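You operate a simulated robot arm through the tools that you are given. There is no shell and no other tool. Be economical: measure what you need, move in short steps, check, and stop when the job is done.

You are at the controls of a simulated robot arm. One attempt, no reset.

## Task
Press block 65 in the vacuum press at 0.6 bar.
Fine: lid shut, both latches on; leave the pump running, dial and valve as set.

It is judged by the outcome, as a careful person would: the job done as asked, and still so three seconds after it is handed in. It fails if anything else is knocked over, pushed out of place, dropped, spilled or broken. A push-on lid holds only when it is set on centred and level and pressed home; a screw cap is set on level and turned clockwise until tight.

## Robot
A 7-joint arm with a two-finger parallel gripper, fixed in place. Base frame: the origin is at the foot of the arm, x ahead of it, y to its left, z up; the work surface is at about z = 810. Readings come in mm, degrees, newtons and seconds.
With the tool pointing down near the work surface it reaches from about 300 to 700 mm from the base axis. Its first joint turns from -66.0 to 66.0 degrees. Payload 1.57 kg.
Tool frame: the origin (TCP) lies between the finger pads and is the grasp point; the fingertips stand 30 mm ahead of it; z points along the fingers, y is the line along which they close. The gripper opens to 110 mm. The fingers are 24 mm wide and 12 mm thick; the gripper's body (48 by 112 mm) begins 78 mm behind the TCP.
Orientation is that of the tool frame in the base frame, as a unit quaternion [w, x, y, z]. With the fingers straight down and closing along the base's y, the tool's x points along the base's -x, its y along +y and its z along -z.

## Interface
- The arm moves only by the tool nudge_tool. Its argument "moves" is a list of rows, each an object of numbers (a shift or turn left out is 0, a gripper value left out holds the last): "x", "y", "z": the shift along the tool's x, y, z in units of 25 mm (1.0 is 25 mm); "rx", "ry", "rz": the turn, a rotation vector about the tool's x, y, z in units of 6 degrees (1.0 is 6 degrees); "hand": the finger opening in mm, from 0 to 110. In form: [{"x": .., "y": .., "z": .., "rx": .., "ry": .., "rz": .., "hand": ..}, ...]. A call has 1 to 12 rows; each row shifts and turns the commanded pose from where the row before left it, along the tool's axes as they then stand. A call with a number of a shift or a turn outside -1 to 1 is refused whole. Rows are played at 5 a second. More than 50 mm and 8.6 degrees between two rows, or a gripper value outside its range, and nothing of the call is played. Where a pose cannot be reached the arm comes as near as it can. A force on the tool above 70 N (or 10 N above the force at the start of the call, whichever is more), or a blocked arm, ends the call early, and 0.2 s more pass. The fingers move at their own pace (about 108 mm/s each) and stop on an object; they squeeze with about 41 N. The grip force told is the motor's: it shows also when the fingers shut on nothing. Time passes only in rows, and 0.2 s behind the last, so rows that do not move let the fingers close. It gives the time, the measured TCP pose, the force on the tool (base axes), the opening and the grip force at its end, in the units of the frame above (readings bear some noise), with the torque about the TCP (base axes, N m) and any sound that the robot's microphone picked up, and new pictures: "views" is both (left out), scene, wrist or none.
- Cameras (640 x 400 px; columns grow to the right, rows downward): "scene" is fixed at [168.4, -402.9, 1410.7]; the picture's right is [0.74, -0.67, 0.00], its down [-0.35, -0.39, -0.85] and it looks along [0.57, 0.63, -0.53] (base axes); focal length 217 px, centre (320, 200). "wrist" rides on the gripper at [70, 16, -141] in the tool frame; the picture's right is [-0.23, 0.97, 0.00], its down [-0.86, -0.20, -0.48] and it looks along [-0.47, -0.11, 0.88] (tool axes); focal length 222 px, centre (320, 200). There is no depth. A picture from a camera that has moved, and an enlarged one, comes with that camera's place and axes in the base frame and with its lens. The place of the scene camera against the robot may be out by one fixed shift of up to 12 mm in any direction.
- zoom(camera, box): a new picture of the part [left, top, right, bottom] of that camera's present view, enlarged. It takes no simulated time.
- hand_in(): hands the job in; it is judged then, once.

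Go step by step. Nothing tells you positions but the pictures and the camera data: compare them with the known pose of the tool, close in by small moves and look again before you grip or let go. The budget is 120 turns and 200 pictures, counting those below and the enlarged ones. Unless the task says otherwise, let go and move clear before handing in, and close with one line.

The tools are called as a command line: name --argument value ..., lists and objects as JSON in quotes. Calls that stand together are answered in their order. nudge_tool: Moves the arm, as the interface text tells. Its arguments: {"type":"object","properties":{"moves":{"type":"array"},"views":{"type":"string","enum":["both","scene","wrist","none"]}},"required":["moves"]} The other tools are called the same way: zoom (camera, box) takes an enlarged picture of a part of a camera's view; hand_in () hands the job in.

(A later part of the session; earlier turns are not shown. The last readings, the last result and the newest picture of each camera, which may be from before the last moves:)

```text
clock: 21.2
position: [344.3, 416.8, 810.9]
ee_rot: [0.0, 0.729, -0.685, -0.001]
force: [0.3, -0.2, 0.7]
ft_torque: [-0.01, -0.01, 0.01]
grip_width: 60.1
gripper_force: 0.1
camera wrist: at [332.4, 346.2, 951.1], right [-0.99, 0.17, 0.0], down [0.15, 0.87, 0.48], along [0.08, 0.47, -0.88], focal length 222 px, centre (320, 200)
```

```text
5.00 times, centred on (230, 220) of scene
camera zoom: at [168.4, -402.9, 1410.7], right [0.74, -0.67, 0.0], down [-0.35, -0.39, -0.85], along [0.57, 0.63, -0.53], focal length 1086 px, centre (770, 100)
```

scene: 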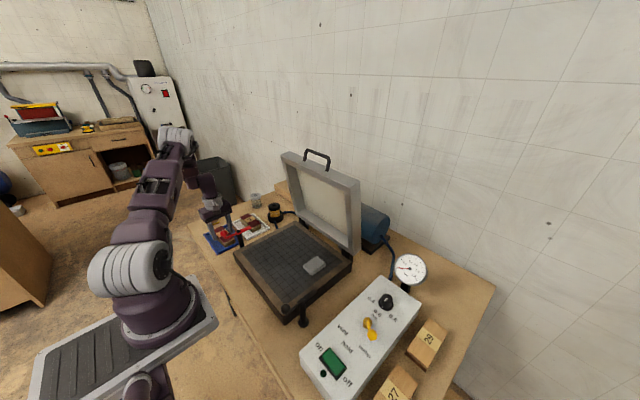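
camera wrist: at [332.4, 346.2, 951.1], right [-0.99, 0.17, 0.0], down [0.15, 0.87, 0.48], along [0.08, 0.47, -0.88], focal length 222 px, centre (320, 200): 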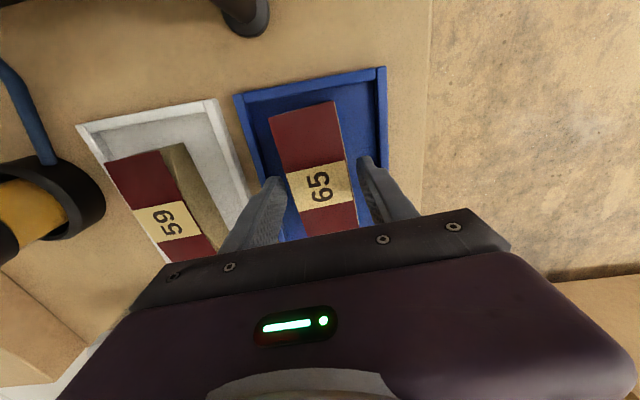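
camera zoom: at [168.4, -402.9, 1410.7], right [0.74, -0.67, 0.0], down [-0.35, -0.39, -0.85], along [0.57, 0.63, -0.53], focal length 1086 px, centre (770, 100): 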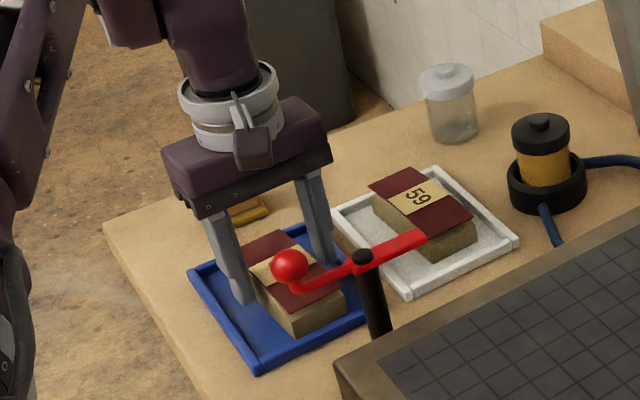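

Aligned again; I go down another 13 mm and close.

nudge_tool --moves '[{"y": -0.08, "z": 0.25}, {"z": 0.27}, {"hand": 52}, {"hand": 46}, {"hand": 40}, {"hand": 34}, {}]'

zoom --camera "wrist" --box '[240, 60, 400, 240]'

zoom --camera "scene" --box '[190, 180, 270, 260]'

```text
clock: 22.8
position: [346.7, 416.5, 798.1]
ee_rot: [0.0, 0.729, -0.685, 0.0]
force: [0.1, -0.3, -0.6]
ft_torque: [0.01, 0.01, -0.01]
grip_width: 47.1
gripper_force: 40.9
camera wrist: at [334.7, 346.7, 938.3], right [-0.99, 0.17, 0.0], down [0.15, 0.87, 0.48], along [0.08, 0.47, -0.88], focal length 222 px, centre (320, 200)
```

scene: 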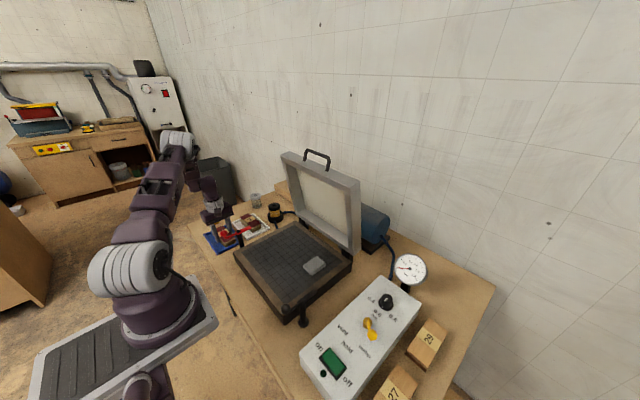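
wrist: 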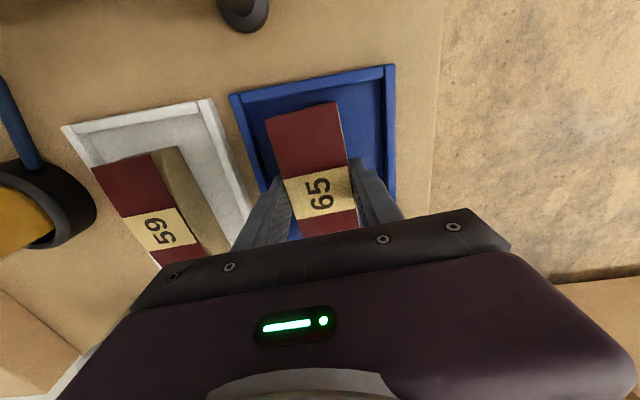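

```text
2.22 times, centred on (320, 150) of wrist
camera zoom: at [334.7, 346.7, 938.3], right [-0.99, 0.17, 0.0], down [0.15, 0.87, 0.48], along [0.08, 0.47, -0.88], focal length 494 px, centre (320, 311)
```

zoom: 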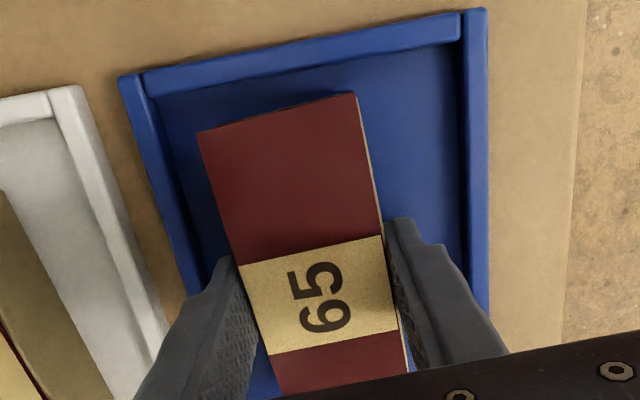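

```text
5.00 times, centred on (230, 220) of scene
camera zoom: at [168.4, -402.9, 1410.7], right [0.74, -0.67, 0.0], down [-0.35, -0.39, -0.85], along [0.57, 0.63, -0.53], focal length 1086 px, centre (770, 100)
```

zoom: 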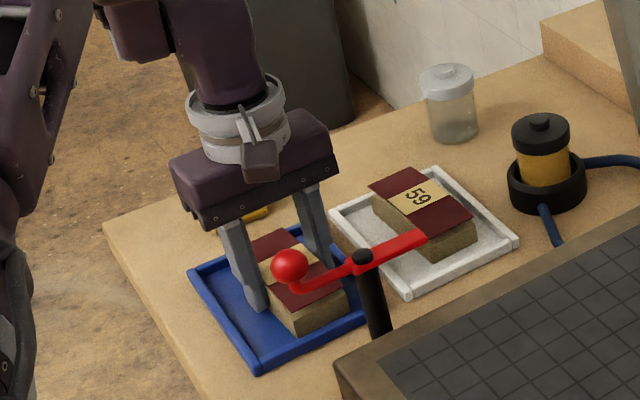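

Gripped at 47 mm with tips deep beside the block. I lift a little and check it comes along.

nudge_tool --moves '[{"z": -0.3}, {"z": -0.4}, {"z": -0.5}, {"z": -0.5}]'

zoom --camera "scene" --box '[190, 170, 270, 250]'

zoom --camera "wrist" --box '[240, 60, 400, 240]'

```text
clock: 23.8
position: [346.2, 416.3, 841.6]
ee_rot: [0.0, 0.729, -0.685, 0.0]
force: [0.5, 0.2, -1.4]
ft_torque: [0.01, -0.02, 0.01]
grip_width: 47.0
gripper_force: 40.7
camera wrist: at [333.5, 347.0, 981.2], right [-0.99, 0.17, 0.0], down [0.15, 0.87, 0.48], along [0.08, 0.47, -0.88], focal length 222 px, centre (320, 200)
```

scene: 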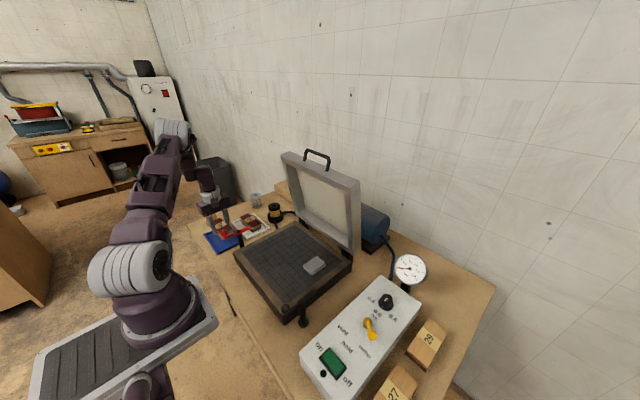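
wrist: 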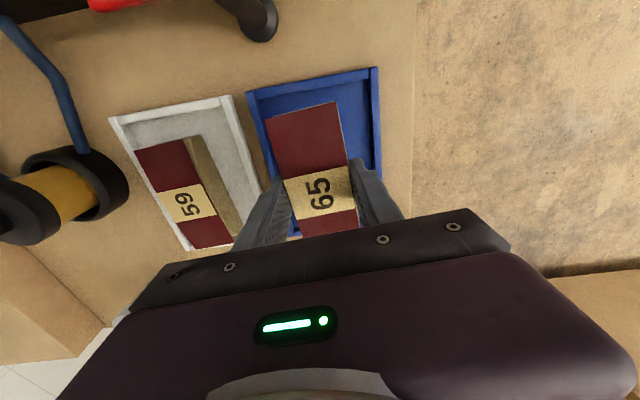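

```text
5.00 times, centred on (230, 210) of scene
camera zoom: at [168.4, -402.9, 1410.7], right [0.74, -0.67, 0.0], down [-0.35, -0.39, -0.85], along [0.57, 0.63, -0.53], focal length 1086 px, centre (770, 150)
```

zoom: 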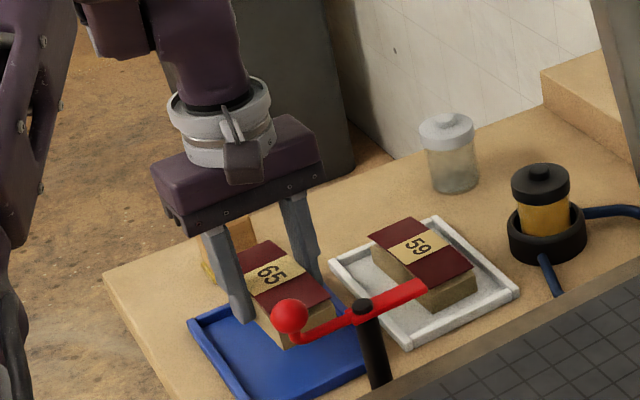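

```text
2.22 times, centred on (320, 150) of wrist
camera zoom: at [333.5, 347.0, 981.2], right [-0.99, 0.17, 0.0], down [0.15, 0.87, 0.48], along [0.08, 0.47, -0.88], focal length 494 px, centre (320, 311)
```

zoom: 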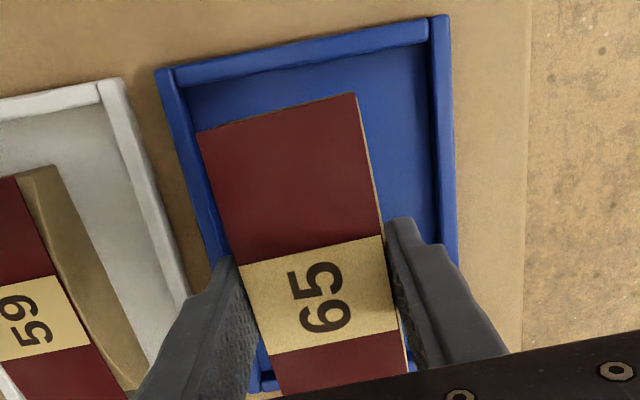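

The block hangs level in the grip. I lift to a safe height and carry it toward the platen centre (about (475, 100)).

nudge_tool --moves '[{"z": -1}, {"z": -1}, {"z": -1}, {"z": -1}, {"z": -1}, {"z": -1}]' --views "none"

nudge_tool --moves '[{"x": 0.8, "y": -0.3}, {"x": 0.8, "y": -0.3}, {"x": 0.8, "y": -0.3}, {"x": 0.8, "y": -0.3}, {"x": 0.8, "y": -0.3}, {"x": 0.8, "y": -0.3}, {"x": 0.8, "y": -0.3}, {"x": 0.8, "y": -0.3}, {"x": 0.8, "y": -0.3}, {"x": 0.8, "y": -0.3}, {"x": 0.8, "y": -0.3}, {"x": 0.8, "y": -0.3}]'

```text
clock: 25.2
position: [345.8, 417.8, 995.6]
ee_rot: [0.0, 0.73, -0.684, 0.0]
force: [0.5, 0.7, -2.1]
ft_torque: [0.02, 0.03, 0.02]
grip_width: 47.0
gripper_force: 40.7
```

```text
clock: 27.8
position: [453.4, 183.5, 991.7]
ee_rot: [0.0, 0.729, -0.684, 0.0]
force: [-0.2, 0.8, -0.9]
ft_torque: [0.01, 0.0, 0.01]
grip_width: 47.4
gripper_force: 40.4
camera wrist: at [439.5, 112.7, 1131.2], right [-0.99, 0.17, 0.0], down [0.15, 0.87, 0.48], along [0.08, 0.47, -0.88], focal length 222 px, centre (320, 200)
```

scene: 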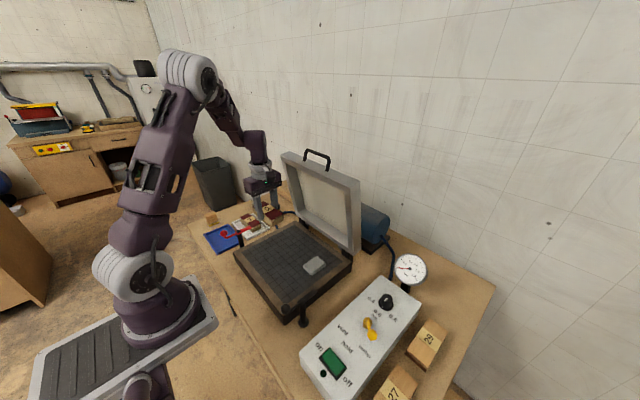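
wrist: 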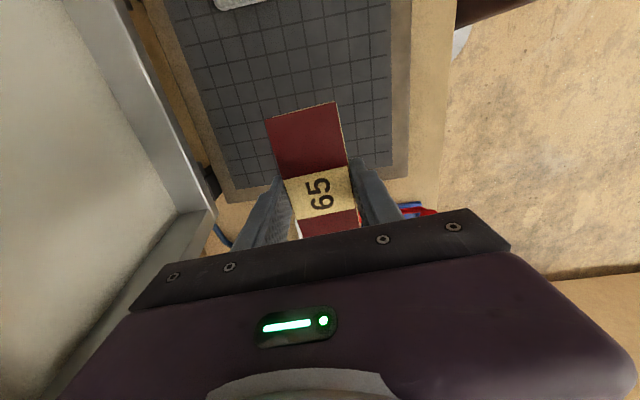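

The platen spans about x 342–622, y -60–275. I move over the middle, square up, and descend part-way.

nudge_tool --moves '[{"x": 0.8, "y": -0.3}, {"x": 0.8, "y": -0.3}, {"x": 0.8, "y": -0.3}, {"x": 0.54, "rz": 0.6}, {"z": 0.8}, {"z": 0.8}, {"z": 0.8}, {"z": 0.8}, {"z": 0.8}]'

zoom --camera "scene" --box '[220, 180, 370, 310]'

```text
clock: 29.8
position: [479.3, 111.3, 888.6]
ee_rot: [0.0, 0.707, -0.707, 0.0]
force: [-0.3, -0.9, -1.1]
ft_torque: [0.02, -0.03, 0.0]
grip_width: 47.1
gripper_force: 41.2
camera wrist: at [461.9, 43.3, 1028.7], right [-0.97, 0.23, 0.0], down [0.2, 0.85, 0.48], along [0.11, 0.47, -0.88], focal length 222 px, centre (320, 200)
```

scene: 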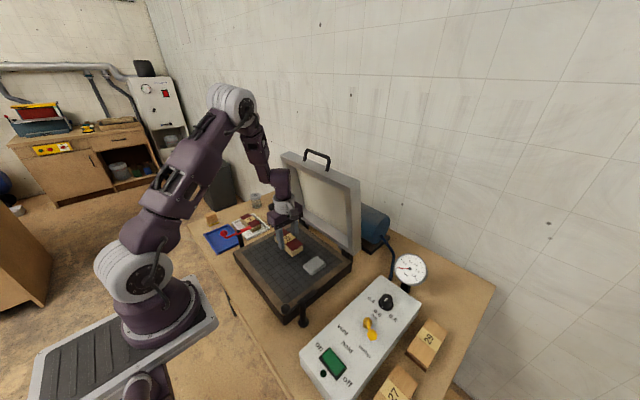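
wrist: 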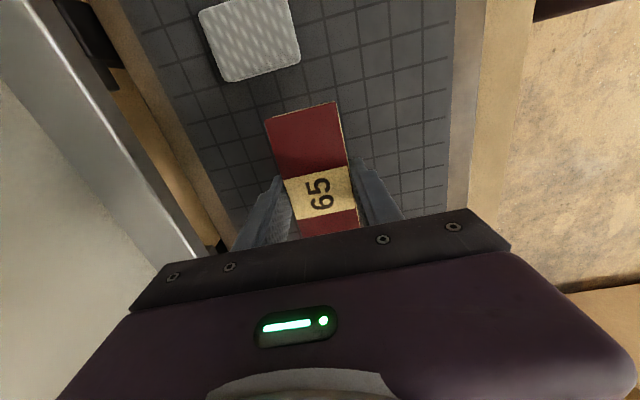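

```text
3.08 times, centred on (295, 245) of scene
camera zoom: at [168.4, -402.9, 1410.7], right [0.74, -0.67, 0.0], down [-0.35, -0.39, -0.85], along [0.57, 0.63, -0.53], focal length 668 px, centre (397, 62)
```

zoom: 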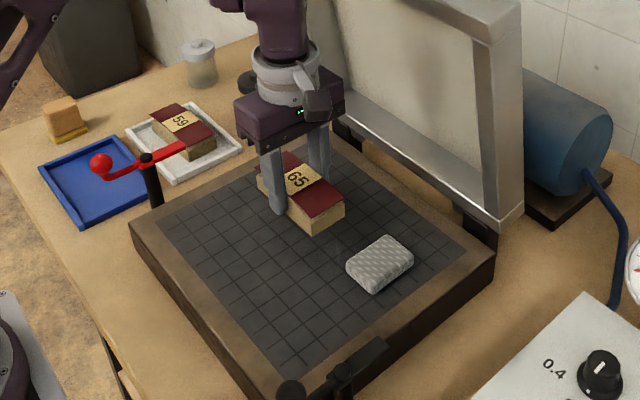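

The block is over the middle of the platen, clear of the pad. I go down in small steps watching force.

nudge_tool --moves '[{"z": 0.6}, {"z": 0.6}]' --views "scene"

zoom --camera "scene" --box '[250, 200, 340, 290]'

```text
clock: 30.4
position: [479.1, 112.8, 861.6]
ee_rot: [0.0, 0.707, -0.707, 0.0]
force: [-0.7, 0.4, -1.1]
ft_torque: [-0.01, 0.04, -0.02]
grip_width: 47.0
gripper_force: 41.6
```

scene: 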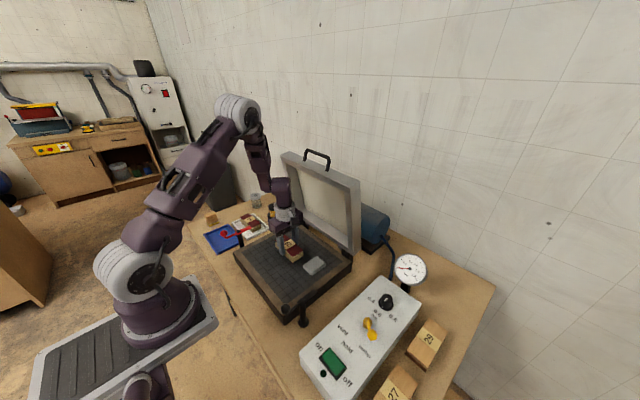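

```text
4.44 times, centred on (295, 245) of scene
camera zoom: at [168.4, -402.9, 1410.7], right [0.74, -0.67, 0.0], down [-0.35, -0.39, -0.85], along [0.57, 0.63, -0.53], focal length 965 px, centre (431, 0)
```

zoom: 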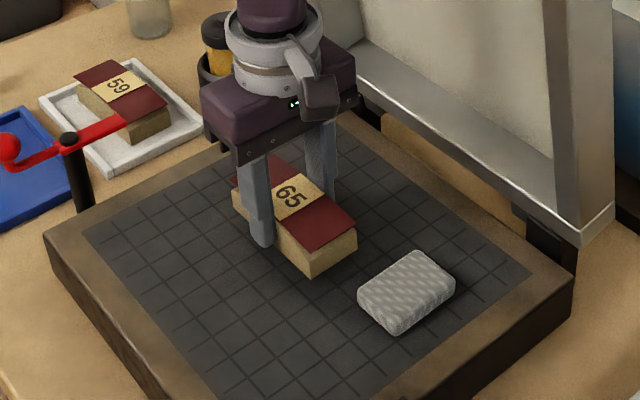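

nudge_tool --moves '[{"z": 0.16}, {"z": 0.16}, {"z": 0.16}]' --views "none"

nudge_tool --moves '[{"z": 0.12}, {"z": 0.12}]' --views "none"

zoom --camera "scene" --box '[250, 200, 340, 290]'

```text
clock: 31.2
position: [480.1, 112.8, 849.1]
ee_rot: [0.0, 0.707, -0.707, 0.0]
force: [-0.9, 0.0, -1.0]
ft_torque: [-0.01, -0.02, 0.01]
grip_width: 47.2
gripper_force: 40.6
```

```text
clock: 31.8
position: [479.3, 111.8, 844.9]
ee_rot: [0.002, -0.707, 0.707, 0.0]
force: [-3.2, 0.8, 38.4]
ft_torque: [0.01, 0.51, 0.01]
grip_width: 47.2
gripper_force: 41.5
```

```text
4.44 times, centred on (295, 245) of scene
camera zoom: at [167.7, -403.0, 1410.7], right [0.74, -0.67, 0.0], down [-0.35, -0.39, -0.85], along [0.57, 0.63, -0.53], focal length 965 px, centre (431, 0)
```

zoom: 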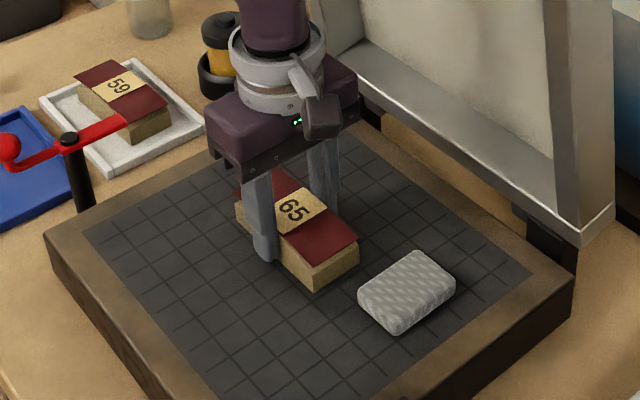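

Contact: 38 N at z 845, the block rests on the platen. I relax 2 mm, open, and rise straight up.

nudge_tool --moves '[{"z": -0.08}, {"hand": 52}, {"hand": 60}, {}, {"z": -0.5}, {"z": -1}, {"z": -1}, {"z": -1}, {"z": -1}]'

zoom --camera "wrist" --box '[200, 0, 420, 240]'

zoom --camera "scene" --box '[230, 180, 350, 330]'

```text
clock: 33.8
position: [479.6, 109.7, 959.0]
ee_rot: [0.0, 0.707, -0.707, 0.001]
force: [0.1, -0.2, 0.2]
ft_torque: [-0.01, 0.01, 0.0]
grip_width: 59.6
gripper_force: 0.0
camera wrist: at [462.7, 41.0, 1099.2], right [-0.97, 0.23, 0.0], down [0.2, 0.86, 0.48], along [0.11, 0.47, -0.88], focal length 222 px, centre (320, 200)
```

scene: 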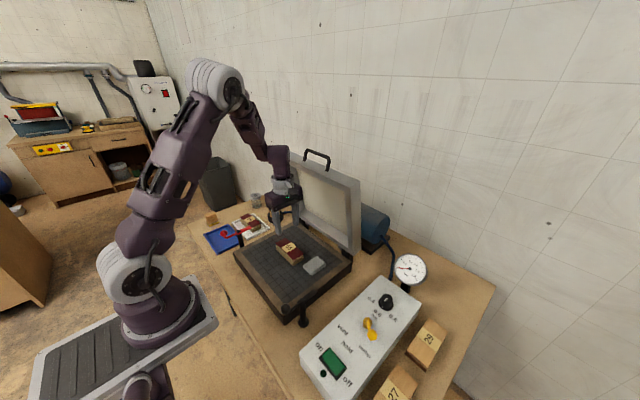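
wrist: 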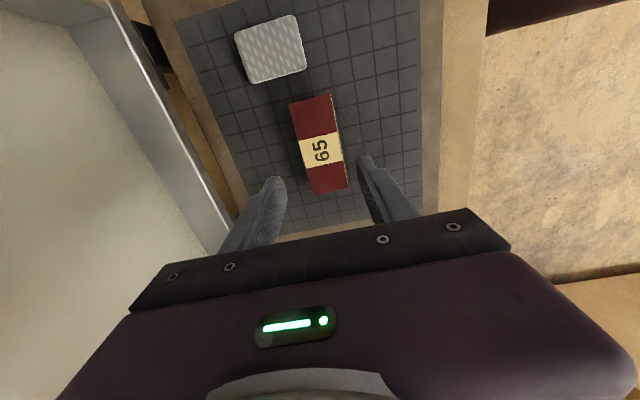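

```text
1.67 times, centred on (310, 120) of wrist
camera zoom: at [462.7, 41.0, 1099.2], right [-0.97, 0.23, 0.0], down [0.2, 0.86, 0.48], along [0.11, 0.47, -0.88], focal length 370 px, centre (337, 333)
```

zoom: 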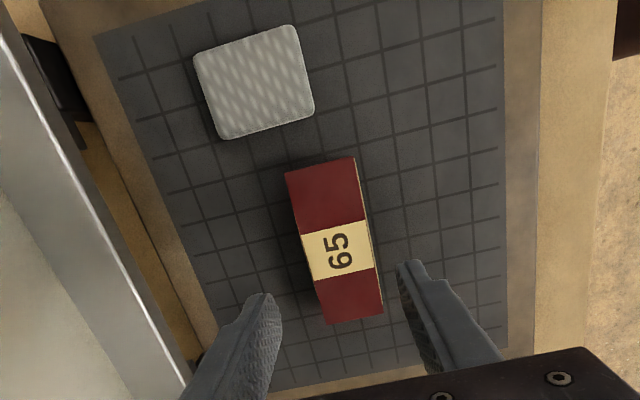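

```text
2.67 times, centred on (290, 255) of scene
camera zoom: at [168.4, -402.9, 1410.7], right [0.74, -0.67, 0.0], down [-0.35, -0.39, -0.85], along [0.57, 0.63, -0.53], focal length 579 px, centre (400, 53)
```

zoom: 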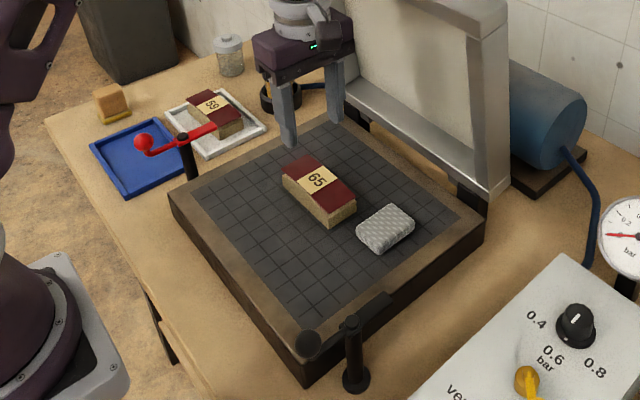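

Block 65 sits level mid-platen. Next is the lid: its handle bar should be around (625, 104, 1175). I rise to that height and look.

nudge_tool --moves '[{"z": -1}, {"z": -1}, {"z": -1}, {"z": -1}, {"z": -1}, {"z": -1}, {"z": -1}, {"z": -1}, {"z": -1}, {"z": -1}, {"z": -1}, {"z": -1}]' --views "none"

nudge_tool --moves '[{"y": -1, "z": -0.4}, {"y": -1, "z": -0.4}]'

zoom --camera "scene" --box '[220, 60, 380, 200]'

```text
clock: 36.4
position: [479.9, 109.7, 1258.5]
ee_rot: [0.0, -0.707, 0.707, 0.0]
force: [-0.5, -0.8, -0.2]
ft_torque: [0.02, -0.03, 0.02]
grip_width: 60.1
gripper_force: 0.1
```

```text
clock: 37.0
position: [520.8, 110.5, 1274.7]
ee_rot: [0.0, 0.707, -0.707, 0.001]
force: [0.5, 0.1, 0.4]
ft_torque: [0.01, 0.0, -0.02]
grip_width: 60.2
gripper_force: 0.0
out of reach, approached as far as the arm can: row 2
camera wrist: at [504.8, 41.3, 1413.6], right [-0.97, 0.23, 0.0], down [0.2, 0.86, 0.48], along [0.11, 0.47, -0.88], focal length 222 px, centre (320, 200)
```

scene: 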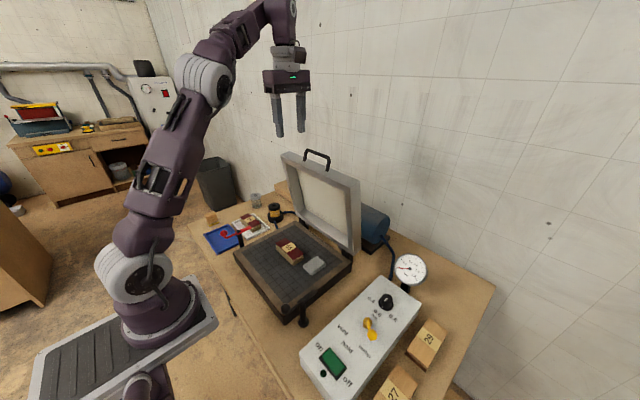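
wrist: 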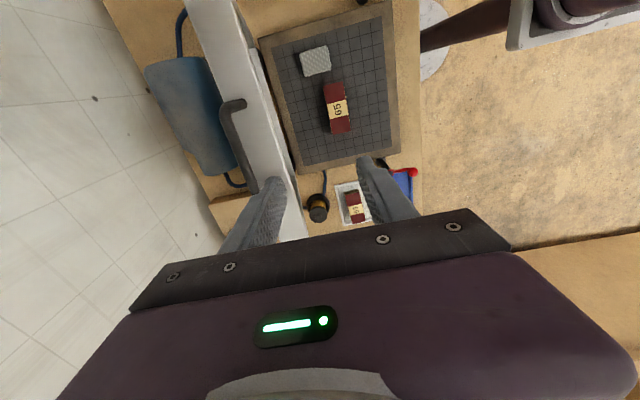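

```text
2.86 times, centred on (300, 130) of scene
camera zoom: at [168.4, -402.9, 1410.7], right [0.74, -0.67, 0.0], down [-0.35, -0.39, -0.85], along [0.57, 0.63, -0.53], focal length 620 px, centre (377, 400)
```

zoom: 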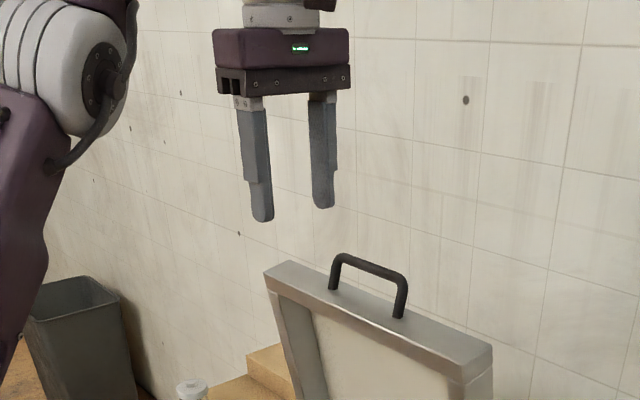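

Straight-down pose can't reach the handle, but a forward-pitched tool can. I zoom on the handle to locate the bar.

zoom --camera "wrist" --box '[170, 70, 310, 230]'

zoom --camera "scene" --box '[270, 135, 370, 200]'

```text
2.50 times, centred on (240, 150) of wrist
camera zoom: at [504.8, 41.3, 1413.6], right [-0.97, 0.23, 0.0], down [0.2, 0.86, 0.48], along [0.11, 0.47, -0.88], focal length 555 px, centre (520, 325)
```

zoom: 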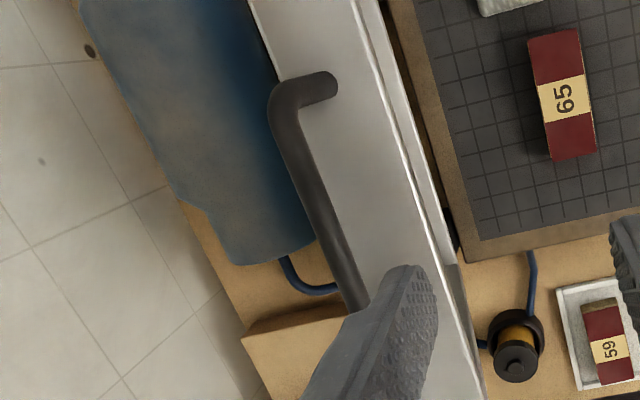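

```text
6.15 times, centred on (320, 168) of scene
camera zoom: at [168.4, -402.9, 1410.7], right [0.74, -0.67, 0.0], down [-0.35, -0.39, -0.85], along [0.57, 0.63, -0.53], focal length 1336 px, centre (320, 400)
```

zoom: 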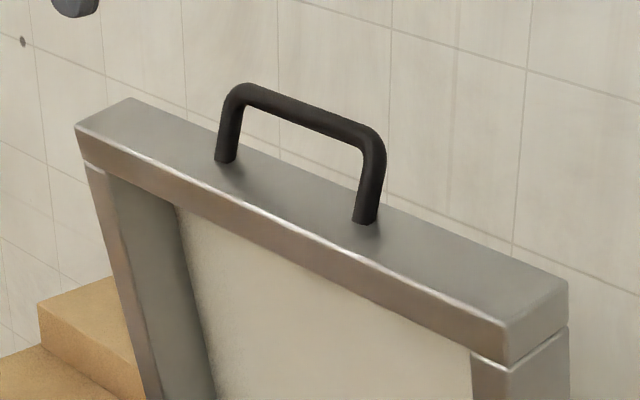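

I pitch the tool about 35° forward so that it aims at the handle, and look again.

nudge_tool --moves '[{"rx": 1}, {"rx": 1}, {"rx": 1}, {"rx": 1}, {"rx": 1}, {"rx": 0.83}]'

zoom --camera "wrist" --box '[200, 0, 440, 240]'

zoom --camera "scene" --box '[240, 70, 380, 200]'

```text
clock: 38.4
position: [520.3, 111.4, 1275.6]
ee_rot: [-0.213, 0.674, -0.674, 0.213]
force: [0.1, -0.1, 0.0]
ft_torque: [-0.02, -0.01, -0.03]
grip_width: 60.1
gripper_force: 0.0
camera wrist: at [425.2, 41.5, 1379.2], right [-0.8, 0.23, -0.56], down [-0.11, 0.85, 0.51], along [0.59, 0.47, -0.66], focal length 222 px, centre (320, 200)
```

scene: 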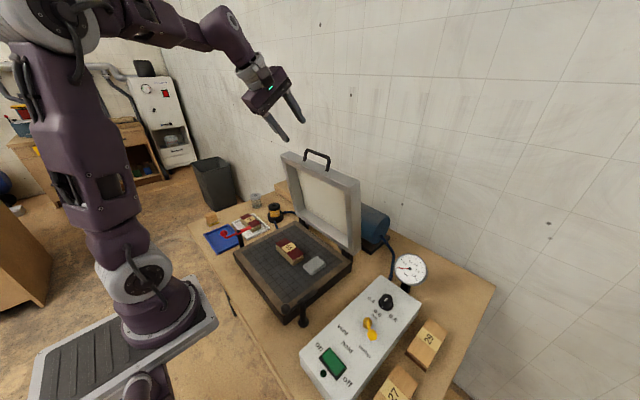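
wrist: 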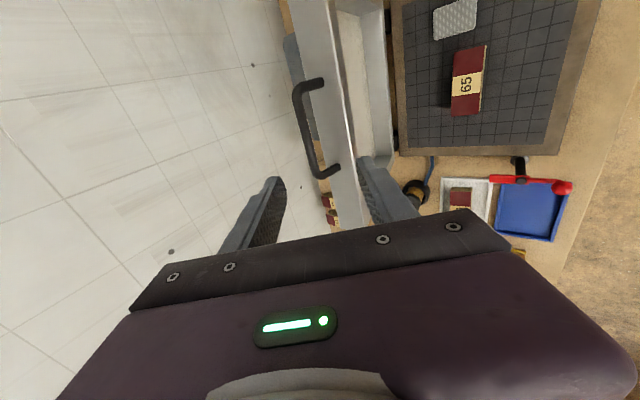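

```text
1.67 times, centred on (320, 120) of wrist
camera zoom: at [425.2, 41.5, 1379.2], right [-0.8, 0.23, -0.56], down [-0.11, 0.85, 0.51], along [0.59, 0.47, -0.66], focal length 370 px, centre (320, 333)
```

zoom: 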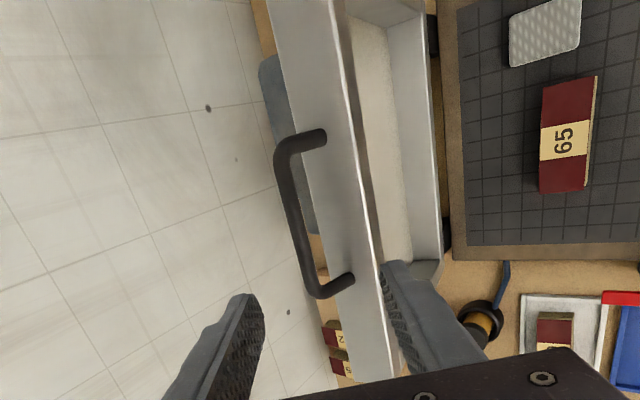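

```text
3.08 times, centred on (310, 135) of scene
camera zoom: at [168.4, -402.9, 1410.7], right [0.74, -0.67, 0.0], down [-0.35, -0.39, -0.85], along [0.57, 0.63, -0.53], focal length 668 px, centre (351, 400)
```

zoom: 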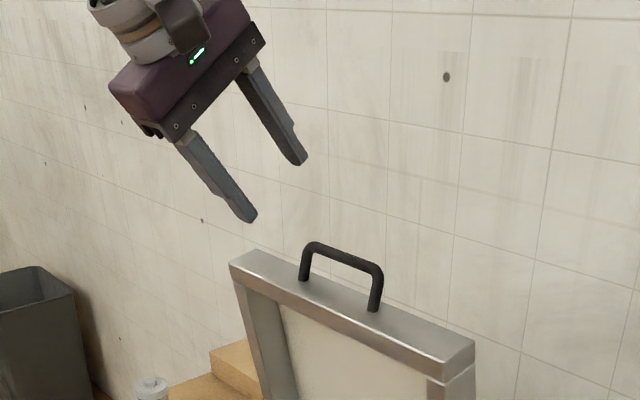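

The bar is about 135 mm ahead along the tool, centred at ≈ (608, 95, 1172). I approach partway and check alignment.

nudge_tool --moves '[{"x": 0.64, "y": -0.5}, {"z": 1, "hand": 50}, {"z": 1}, {"z": 0.8}]'

zoom --camera "wrist" --box '[220, 60, 420, 240]'

zoom --camera "scene" --box '[260, 90, 360, 190]'

```text
clock: 39.4
position: [568.5, 93.8, 1227.3]
ee_rot: [-0.212, 0.675, -0.674, 0.213]
force: [1.8, -0.1, 0.2]
ft_torque: [-0.01, -0.03, -0.01]
grip_width: 49.9
gripper_force: 0.0
camera wrist: at [473.9, 24.5, 1331.5], right [-0.8, 0.23, -0.56], down [-0.11, 0.86, 0.51], along [0.59, 0.47, -0.66], focal length 222 px, centre (320, 200)
```

scene: 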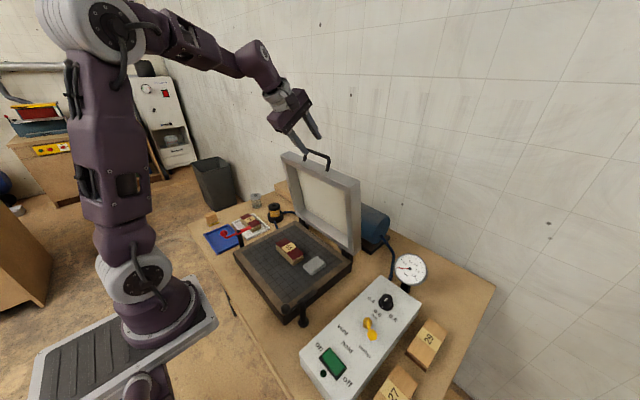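
wrist: 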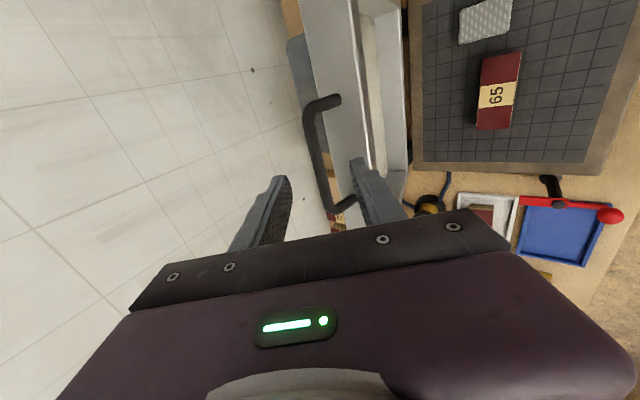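

```text
2.22 times, centred on (320, 150) of wrist
camera zoom: at [473.9, 24.5, 1331.5], right [-0.8, 0.23, -0.56], down [-0.11, 0.86, 0.51], along [0.59, 0.47, -0.66], focal length 494 px, centre (320, 311)
```

zoom: 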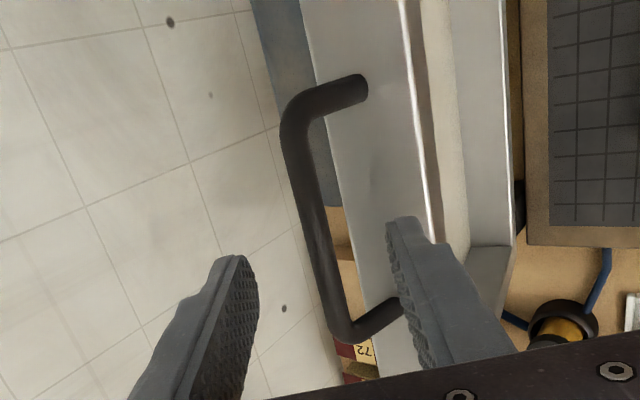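

```text
4.00 times, centred on (310, 140) of scene
camera zoom: at [168.4, -402.9, 1410.7], right [0.74, -0.67, 0.0], down [-0.35, -0.39, -0.85], along [0.57, 0.63, -0.53], focal length 869 px, centre (360, 440)
```

zoom: 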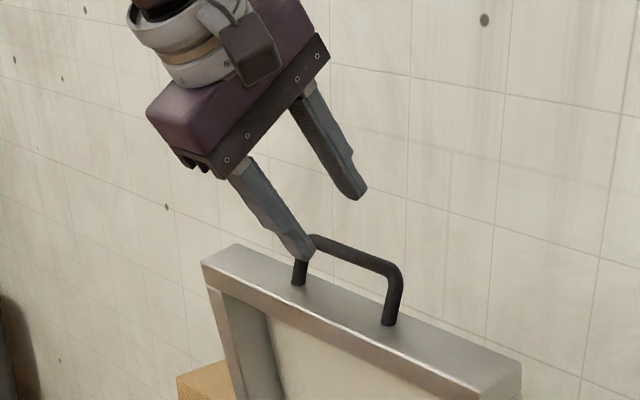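

The bar lies on the tool's centre line, about 78 mm ahead. I narrow the fingers and advance 65 mm so the bar sits between the pads.

nudge_tool --moves '[{"x": -0.14, "hand": 38}, {"z": 0.6}, {"z": 0.6}, {"z": 0.6}, {"z": 0.4}, {"z": 0.4}]'

zoom --camera "wrist" --box '[220, 60, 420, 240]'

zoom --camera "scene" --box '[280, 110, 360, 190]'

```text
clock: 40.8
position: [605.5, 98.4, 1177.6]
ee_rot: [-0.214, 0.674, -0.674, 0.215]
force: [-36.0, -3.9, 45.7]
ft_torque: [-0.14, 1.89, 0.01]
grip_width: 39.9
gripper_force: 0.6
camera wrist: at [509.6, 27.9, 1280.2], right [-0.79, 0.23, -0.56], down [-0.12, 0.85, 0.51], along [0.6, 0.47, -0.65], focal length 222 px, centre (320, 200)
```

scene: 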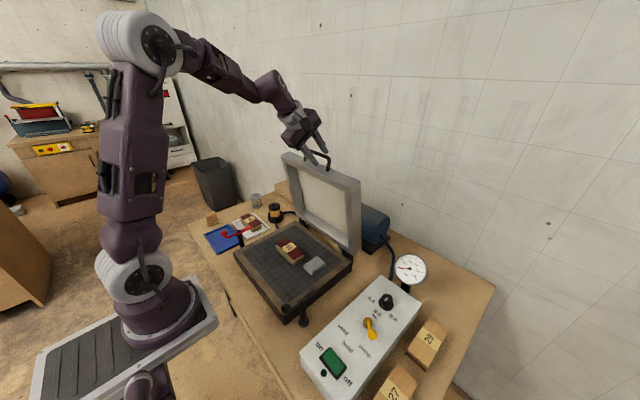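
wrist: 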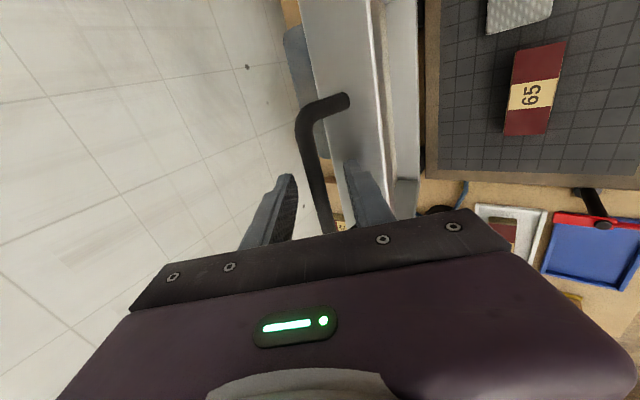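

```text
2.22 times, centred on (320, 150) of wrist
camera zoom: at [509.6, 27.9, 1280.2], right [-0.79, 0.23, -0.56], down [-0.12, 0.85, 0.51], along [0.6, 0.47, -0.65], focal length 494 px, centre (320, 311)
```

zoom: 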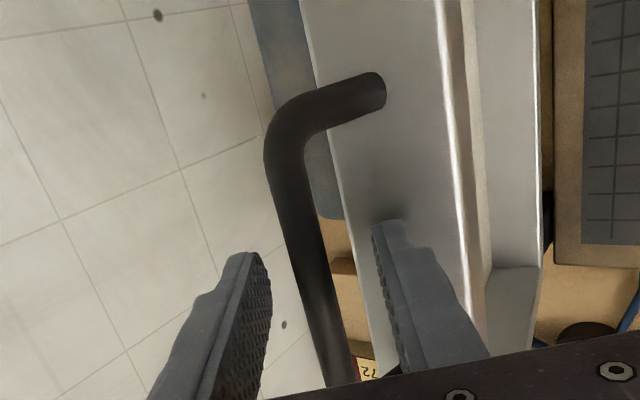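

```text
5.00 times, centred on (320, 150) of scene
camera zoom: at [166.3, -403.2, 1410.9], right [0.74, -0.67, 0.0], down [-0.35, -0.39, -0.85], along [0.57, 0.63, -0.53], focal length 1086 px, centre (320, 450)
```

zoom: 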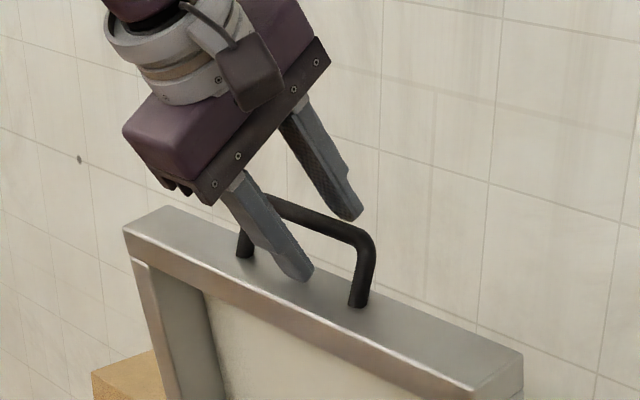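

The near fingertip touched the lid's edge. I back off 3 mm and close on the bar.

nudge_tool --moves '[{"z": -0.2}, {"hand": 28}, {"hand": 18}, {"hand": 8}, {"hand": 4}, {}]'

zoom --camera "scene" --box '[280, 110, 360, 190]'

```text
clock: 42.2
position: [603.9, 96.8, 1175.2]
ee_rot: [-0.212, 0.675, -0.674, 0.211]
force: [2.8, 0.3, -6.5]
ft_torque: [1.02, -0.05, -0.12]
grip_width: 11.9
gripper_force: 29.2
camera wrist: at [509.9, 28.6, 1280.4], right [-0.8, 0.23, -0.56], down [-0.11, 0.85, 0.51], along [0.59, 0.47, -0.66], focal length 222 px, centre (320, 200)
```

scene: 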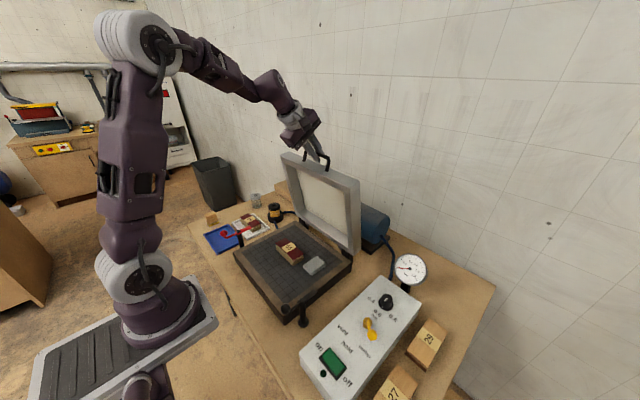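
wrist: 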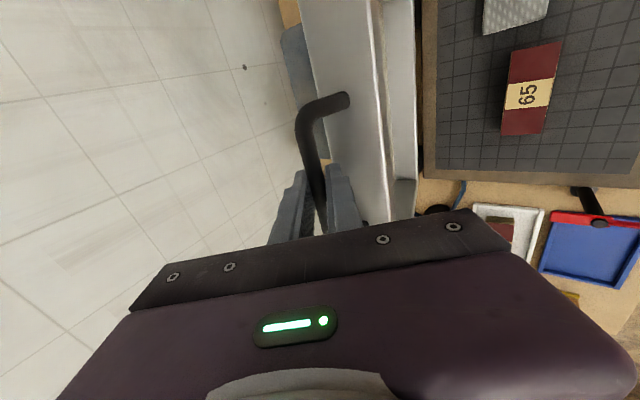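

```text
5.00 times, centred on (320, 150) of scene
camera zoom: at [168.6, -402.9, 1410.7], right [0.74, -0.67, 0.0], down [-0.35, -0.39, -0.85], along [0.57, 0.63, -0.53], focal length 1086 px, centre (320, 450)
```

zoom: 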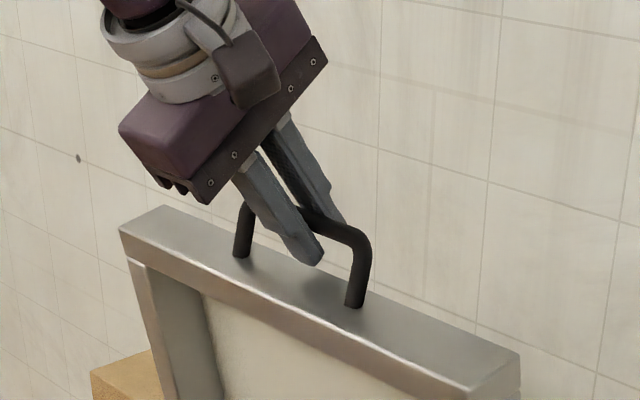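

Bar is firmly held (12 mm). The lid hinge is estimated at (645, 830). I start the lid forward in small arc steps, watching the force to refine the hinge position.

nudge_tool --moves '[{"y": 0.396, "z": -0.223, "rx": -0.133}, {"y": 0.41, "z": -0.2, "rx": -0.133}, {"y": 0.418, "z": -0.18, "rx": -0.133}]'

```text
clock: 43.0
position: [570.4, 98.1, 1172.6]
ee_rot: [-0.199, 0.679, -0.678, 0.199]
force: [1.6, -7.4, 2.1]
ft_torque: [0.25, -0.09, -0.59]
grip_width: 11.7
gripper_force: 28.9
camera wrist: at [480.0, 28.8, 1280.1], right [-0.82, 0.23, -0.53], down [-0.09, 0.86, 0.51], along [0.57, 0.47, -0.68], focal length 222 px, centre (320, 200)
```

scene: 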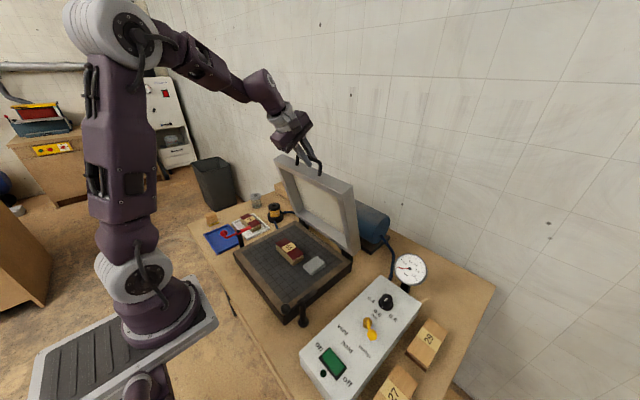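
wrist: 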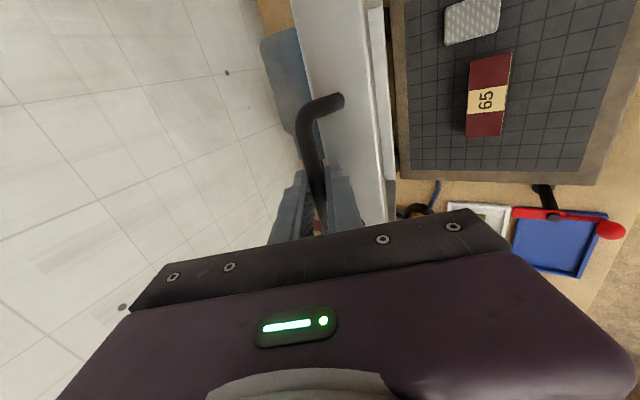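

The lid follows with small forces. I continue the arc.

nudge_tool --moves '[{"y": 0.858, "z": -0.307, "rx": -0.267}, {"y": 0.878, "z": -0.215, "rx": -0.267}, {"y": 0.9, "z": -0.131, "rx": -0.267}, {"y": 0.91, "z": -0.04, "rx": -0.267}]' --views "scene"

```text
clock: 44.0
position: [487.5, 97.0, 1143.0]
ee_rot: [-0.161, 0.689, -0.688, 0.16]
force: [-3.7, -5.2, 8.7]
ft_torque: [-0.12, -0.04, -0.43]
grip_width: 12.0
gripper_force: 28.9
```

scene: 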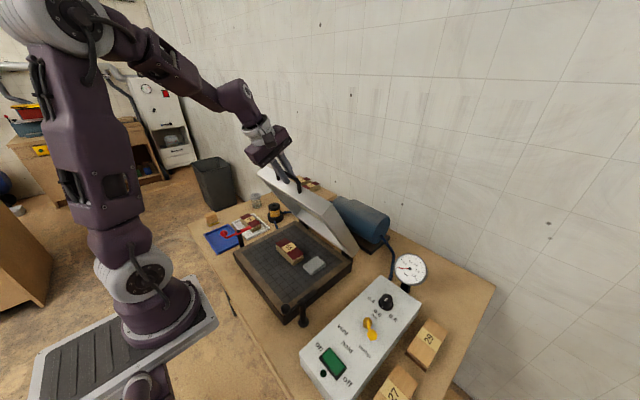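

nudge_tool --moves '[{"y": 0.91, "z": 0.047, "rx": -0.267}, {"y": 0.895, "z": 0.149, "rx": -0.267}, {"y": 0.88, "z": 0.23, "rx": -0.267}, {"y": 0.857, "z": 0.313, "rx": -0.267}]' --views "scene"

```text
clock: 45.0
position: [412.2, 97.1, 1088.3]
ee_rot: [-0.12, 0.697, -0.697, 0.121]
force: [2.1, -2.1, -1.7]
ft_torque: [-0.01, -0.1, 0.01]
grip_width: 11.6
gripper_force: 28.9
```

scene: 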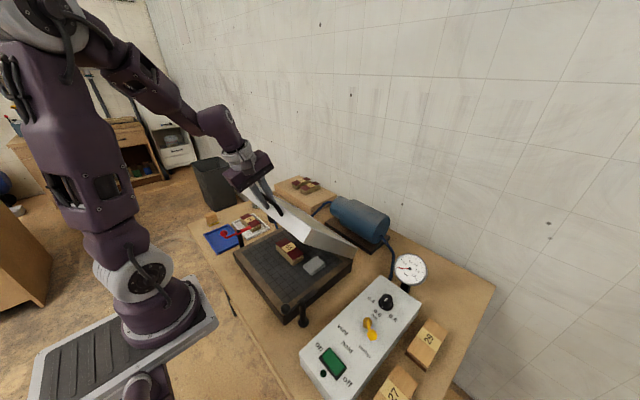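

nudge_tool --moves '[{"y": 0.816, "z": 0.4, "rx": -0.267}, {"y": 0.777, "z": 0.482, "rx": -0.267}, {"y": 0.72, "z": 0.557, "rx": -0.267}, {"y": 0.668, "z": 0.624, "rx": -0.267}]' --views "scene"

```text
clock: 45.7
position: [376.1, 97.7, 1053.5]
ee_rot: [-0.099, 0.7, -0.699, 0.102]
force: [-39.4, 0.8, 34.8]
ft_torque: [0.04, -0.35, 0.06]
grip_width: 14.4
gripper_force: 5.9
stopped in row 3: the force on the tool passed its limit at 82 N (the readings are from after the stop); the commanded pose is now the measured one
```

scene: 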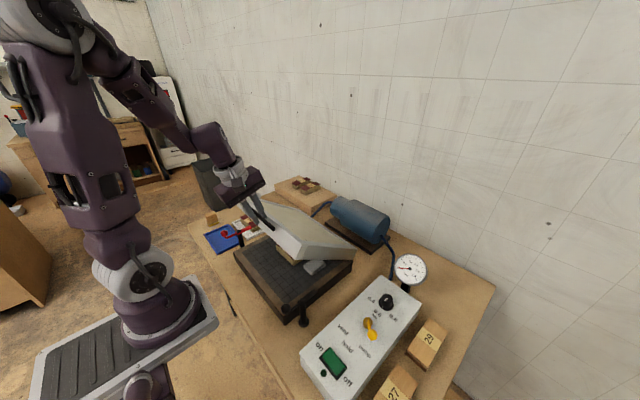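

The force rose, pushing outward along the lid; perhaps a fingertip touches the lid edge. I look closely.

zoom --camera "scene" --box '[220, 150, 320, 260]'

nudge_tool --moves '[{}]' --views "wrist"

zoom --camera "wrist" --box '[220, 60, 420, 240]'

```text
3.64 times, centred on (270, 205) of scene
camera zoom: at [166.8, -403.0, 1410.9], right [0.74, -0.67, 0.0], down [-0.35, -0.39, -0.85], along [0.57, 0.63, -0.53], focal length 790 px, centre (502, 182)
```

zoom: 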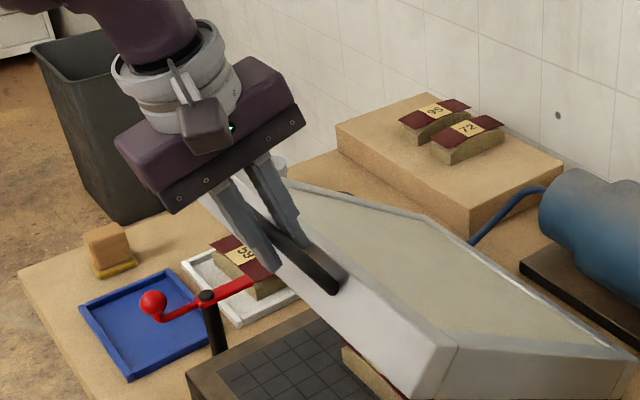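

```text
clock: 46.1
position: [377.2, 97.6, 1051.5]
ee_rot: [-0.099, 0.7, -0.699, 0.102]
force: [-32.6, 0.6, 30.2]
ft_torque: [-0.23, 0.0, 0.18]
grip_width: 11.8
gripper_force: 29.3
camera wrist: at [320.9, 29.0, 1182.6], right [-0.93, 0.23, -0.27], down [0.06, 0.86, 0.51], along [0.35, 0.46, -0.81], focal length 222 px, centre (320, 200)
```

wrist: 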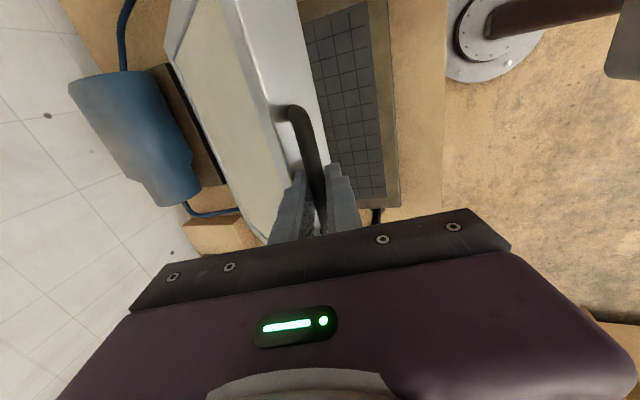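

```text
2.22 times, centred on (320, 150) of wrist
camera zoom: at [320.9, 29.0, 1182.6], right [-0.93, 0.23, -0.27], down [0.06, 0.86, 0.51], along [0.35, 0.46, -0.81], focal length 494 px, centre (320, 311)
```

zoom: 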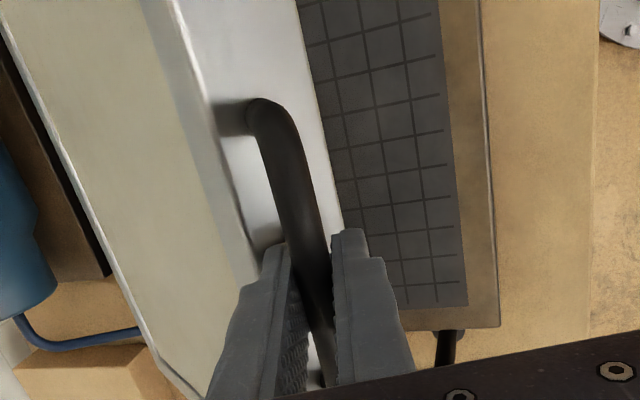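

The far finger is nearly filling the gap between bar and lid. I ease the tool back along its axis a few mm and read the force.

nudge_tool --moves '[{"z": -0.12}, {"z": -0.08}]' --views "wrist"

zoom --camera "scene" --box '[220, 150, 320, 260]'

```text
clock: 46.7
position: [376.7, 98.6, 1058.5]
ee_rot: [0.101, -0.699, 0.7, -0.102]
force: [20.3, -2.3, -16.7]
ft_torque: [-0.13, 0.02, 0.29]
grip_width: 12.1
gripper_force: 28.8
camera wrist: at [321.8, 29.1, 1187.0], right [-0.93, 0.23, -0.27], down [0.06, 0.86, 0.51], along [0.35, 0.46, -0.81], focal length 222 px, centre (320, 200)
```

wrist: 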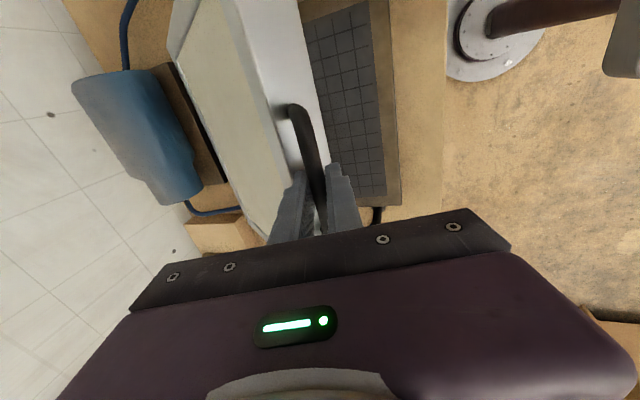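

```text
3.64 times, centred on (270, 205) of scene
camera zoom: at [169.3, -402.9, 1410.6], right [0.74, -0.67, 0.0], down [-0.35, -0.39, -0.85], along [0.57, 0.63, -0.53], focal length 790 px, centre (502, 182)
```

zoom: 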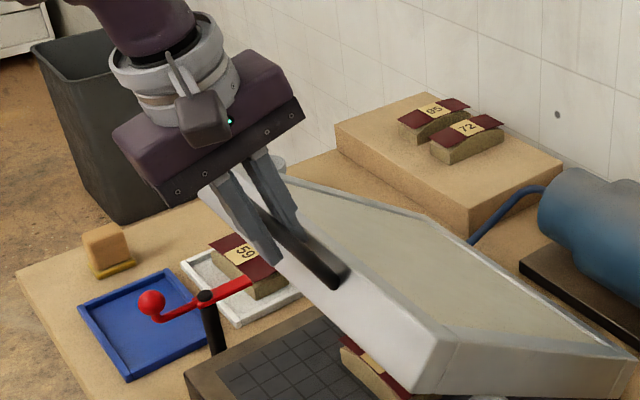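

The force reversed, so it was simply a small radius error, not a jam. I use a refined hinge (641, 836) and continue in shorter steps.

nudge_tool --moves '[{"y": 0.492, "z": 0.571, "rx": -0.2}, {"y": 0.507, "z": 0.454, "rx": -0.2}]' --views "none"

```text
clock: 47.3
position: [357.3, 97.5, 1027.5]
ee_rot: [-0.082, 0.703, -0.701, 0.086]
force: [-42.0, 5.7, 29.7]
ft_torque: [-0.18, -0.06, 0.15]
grip_width: 12.0
gripper_force: 29.7
```

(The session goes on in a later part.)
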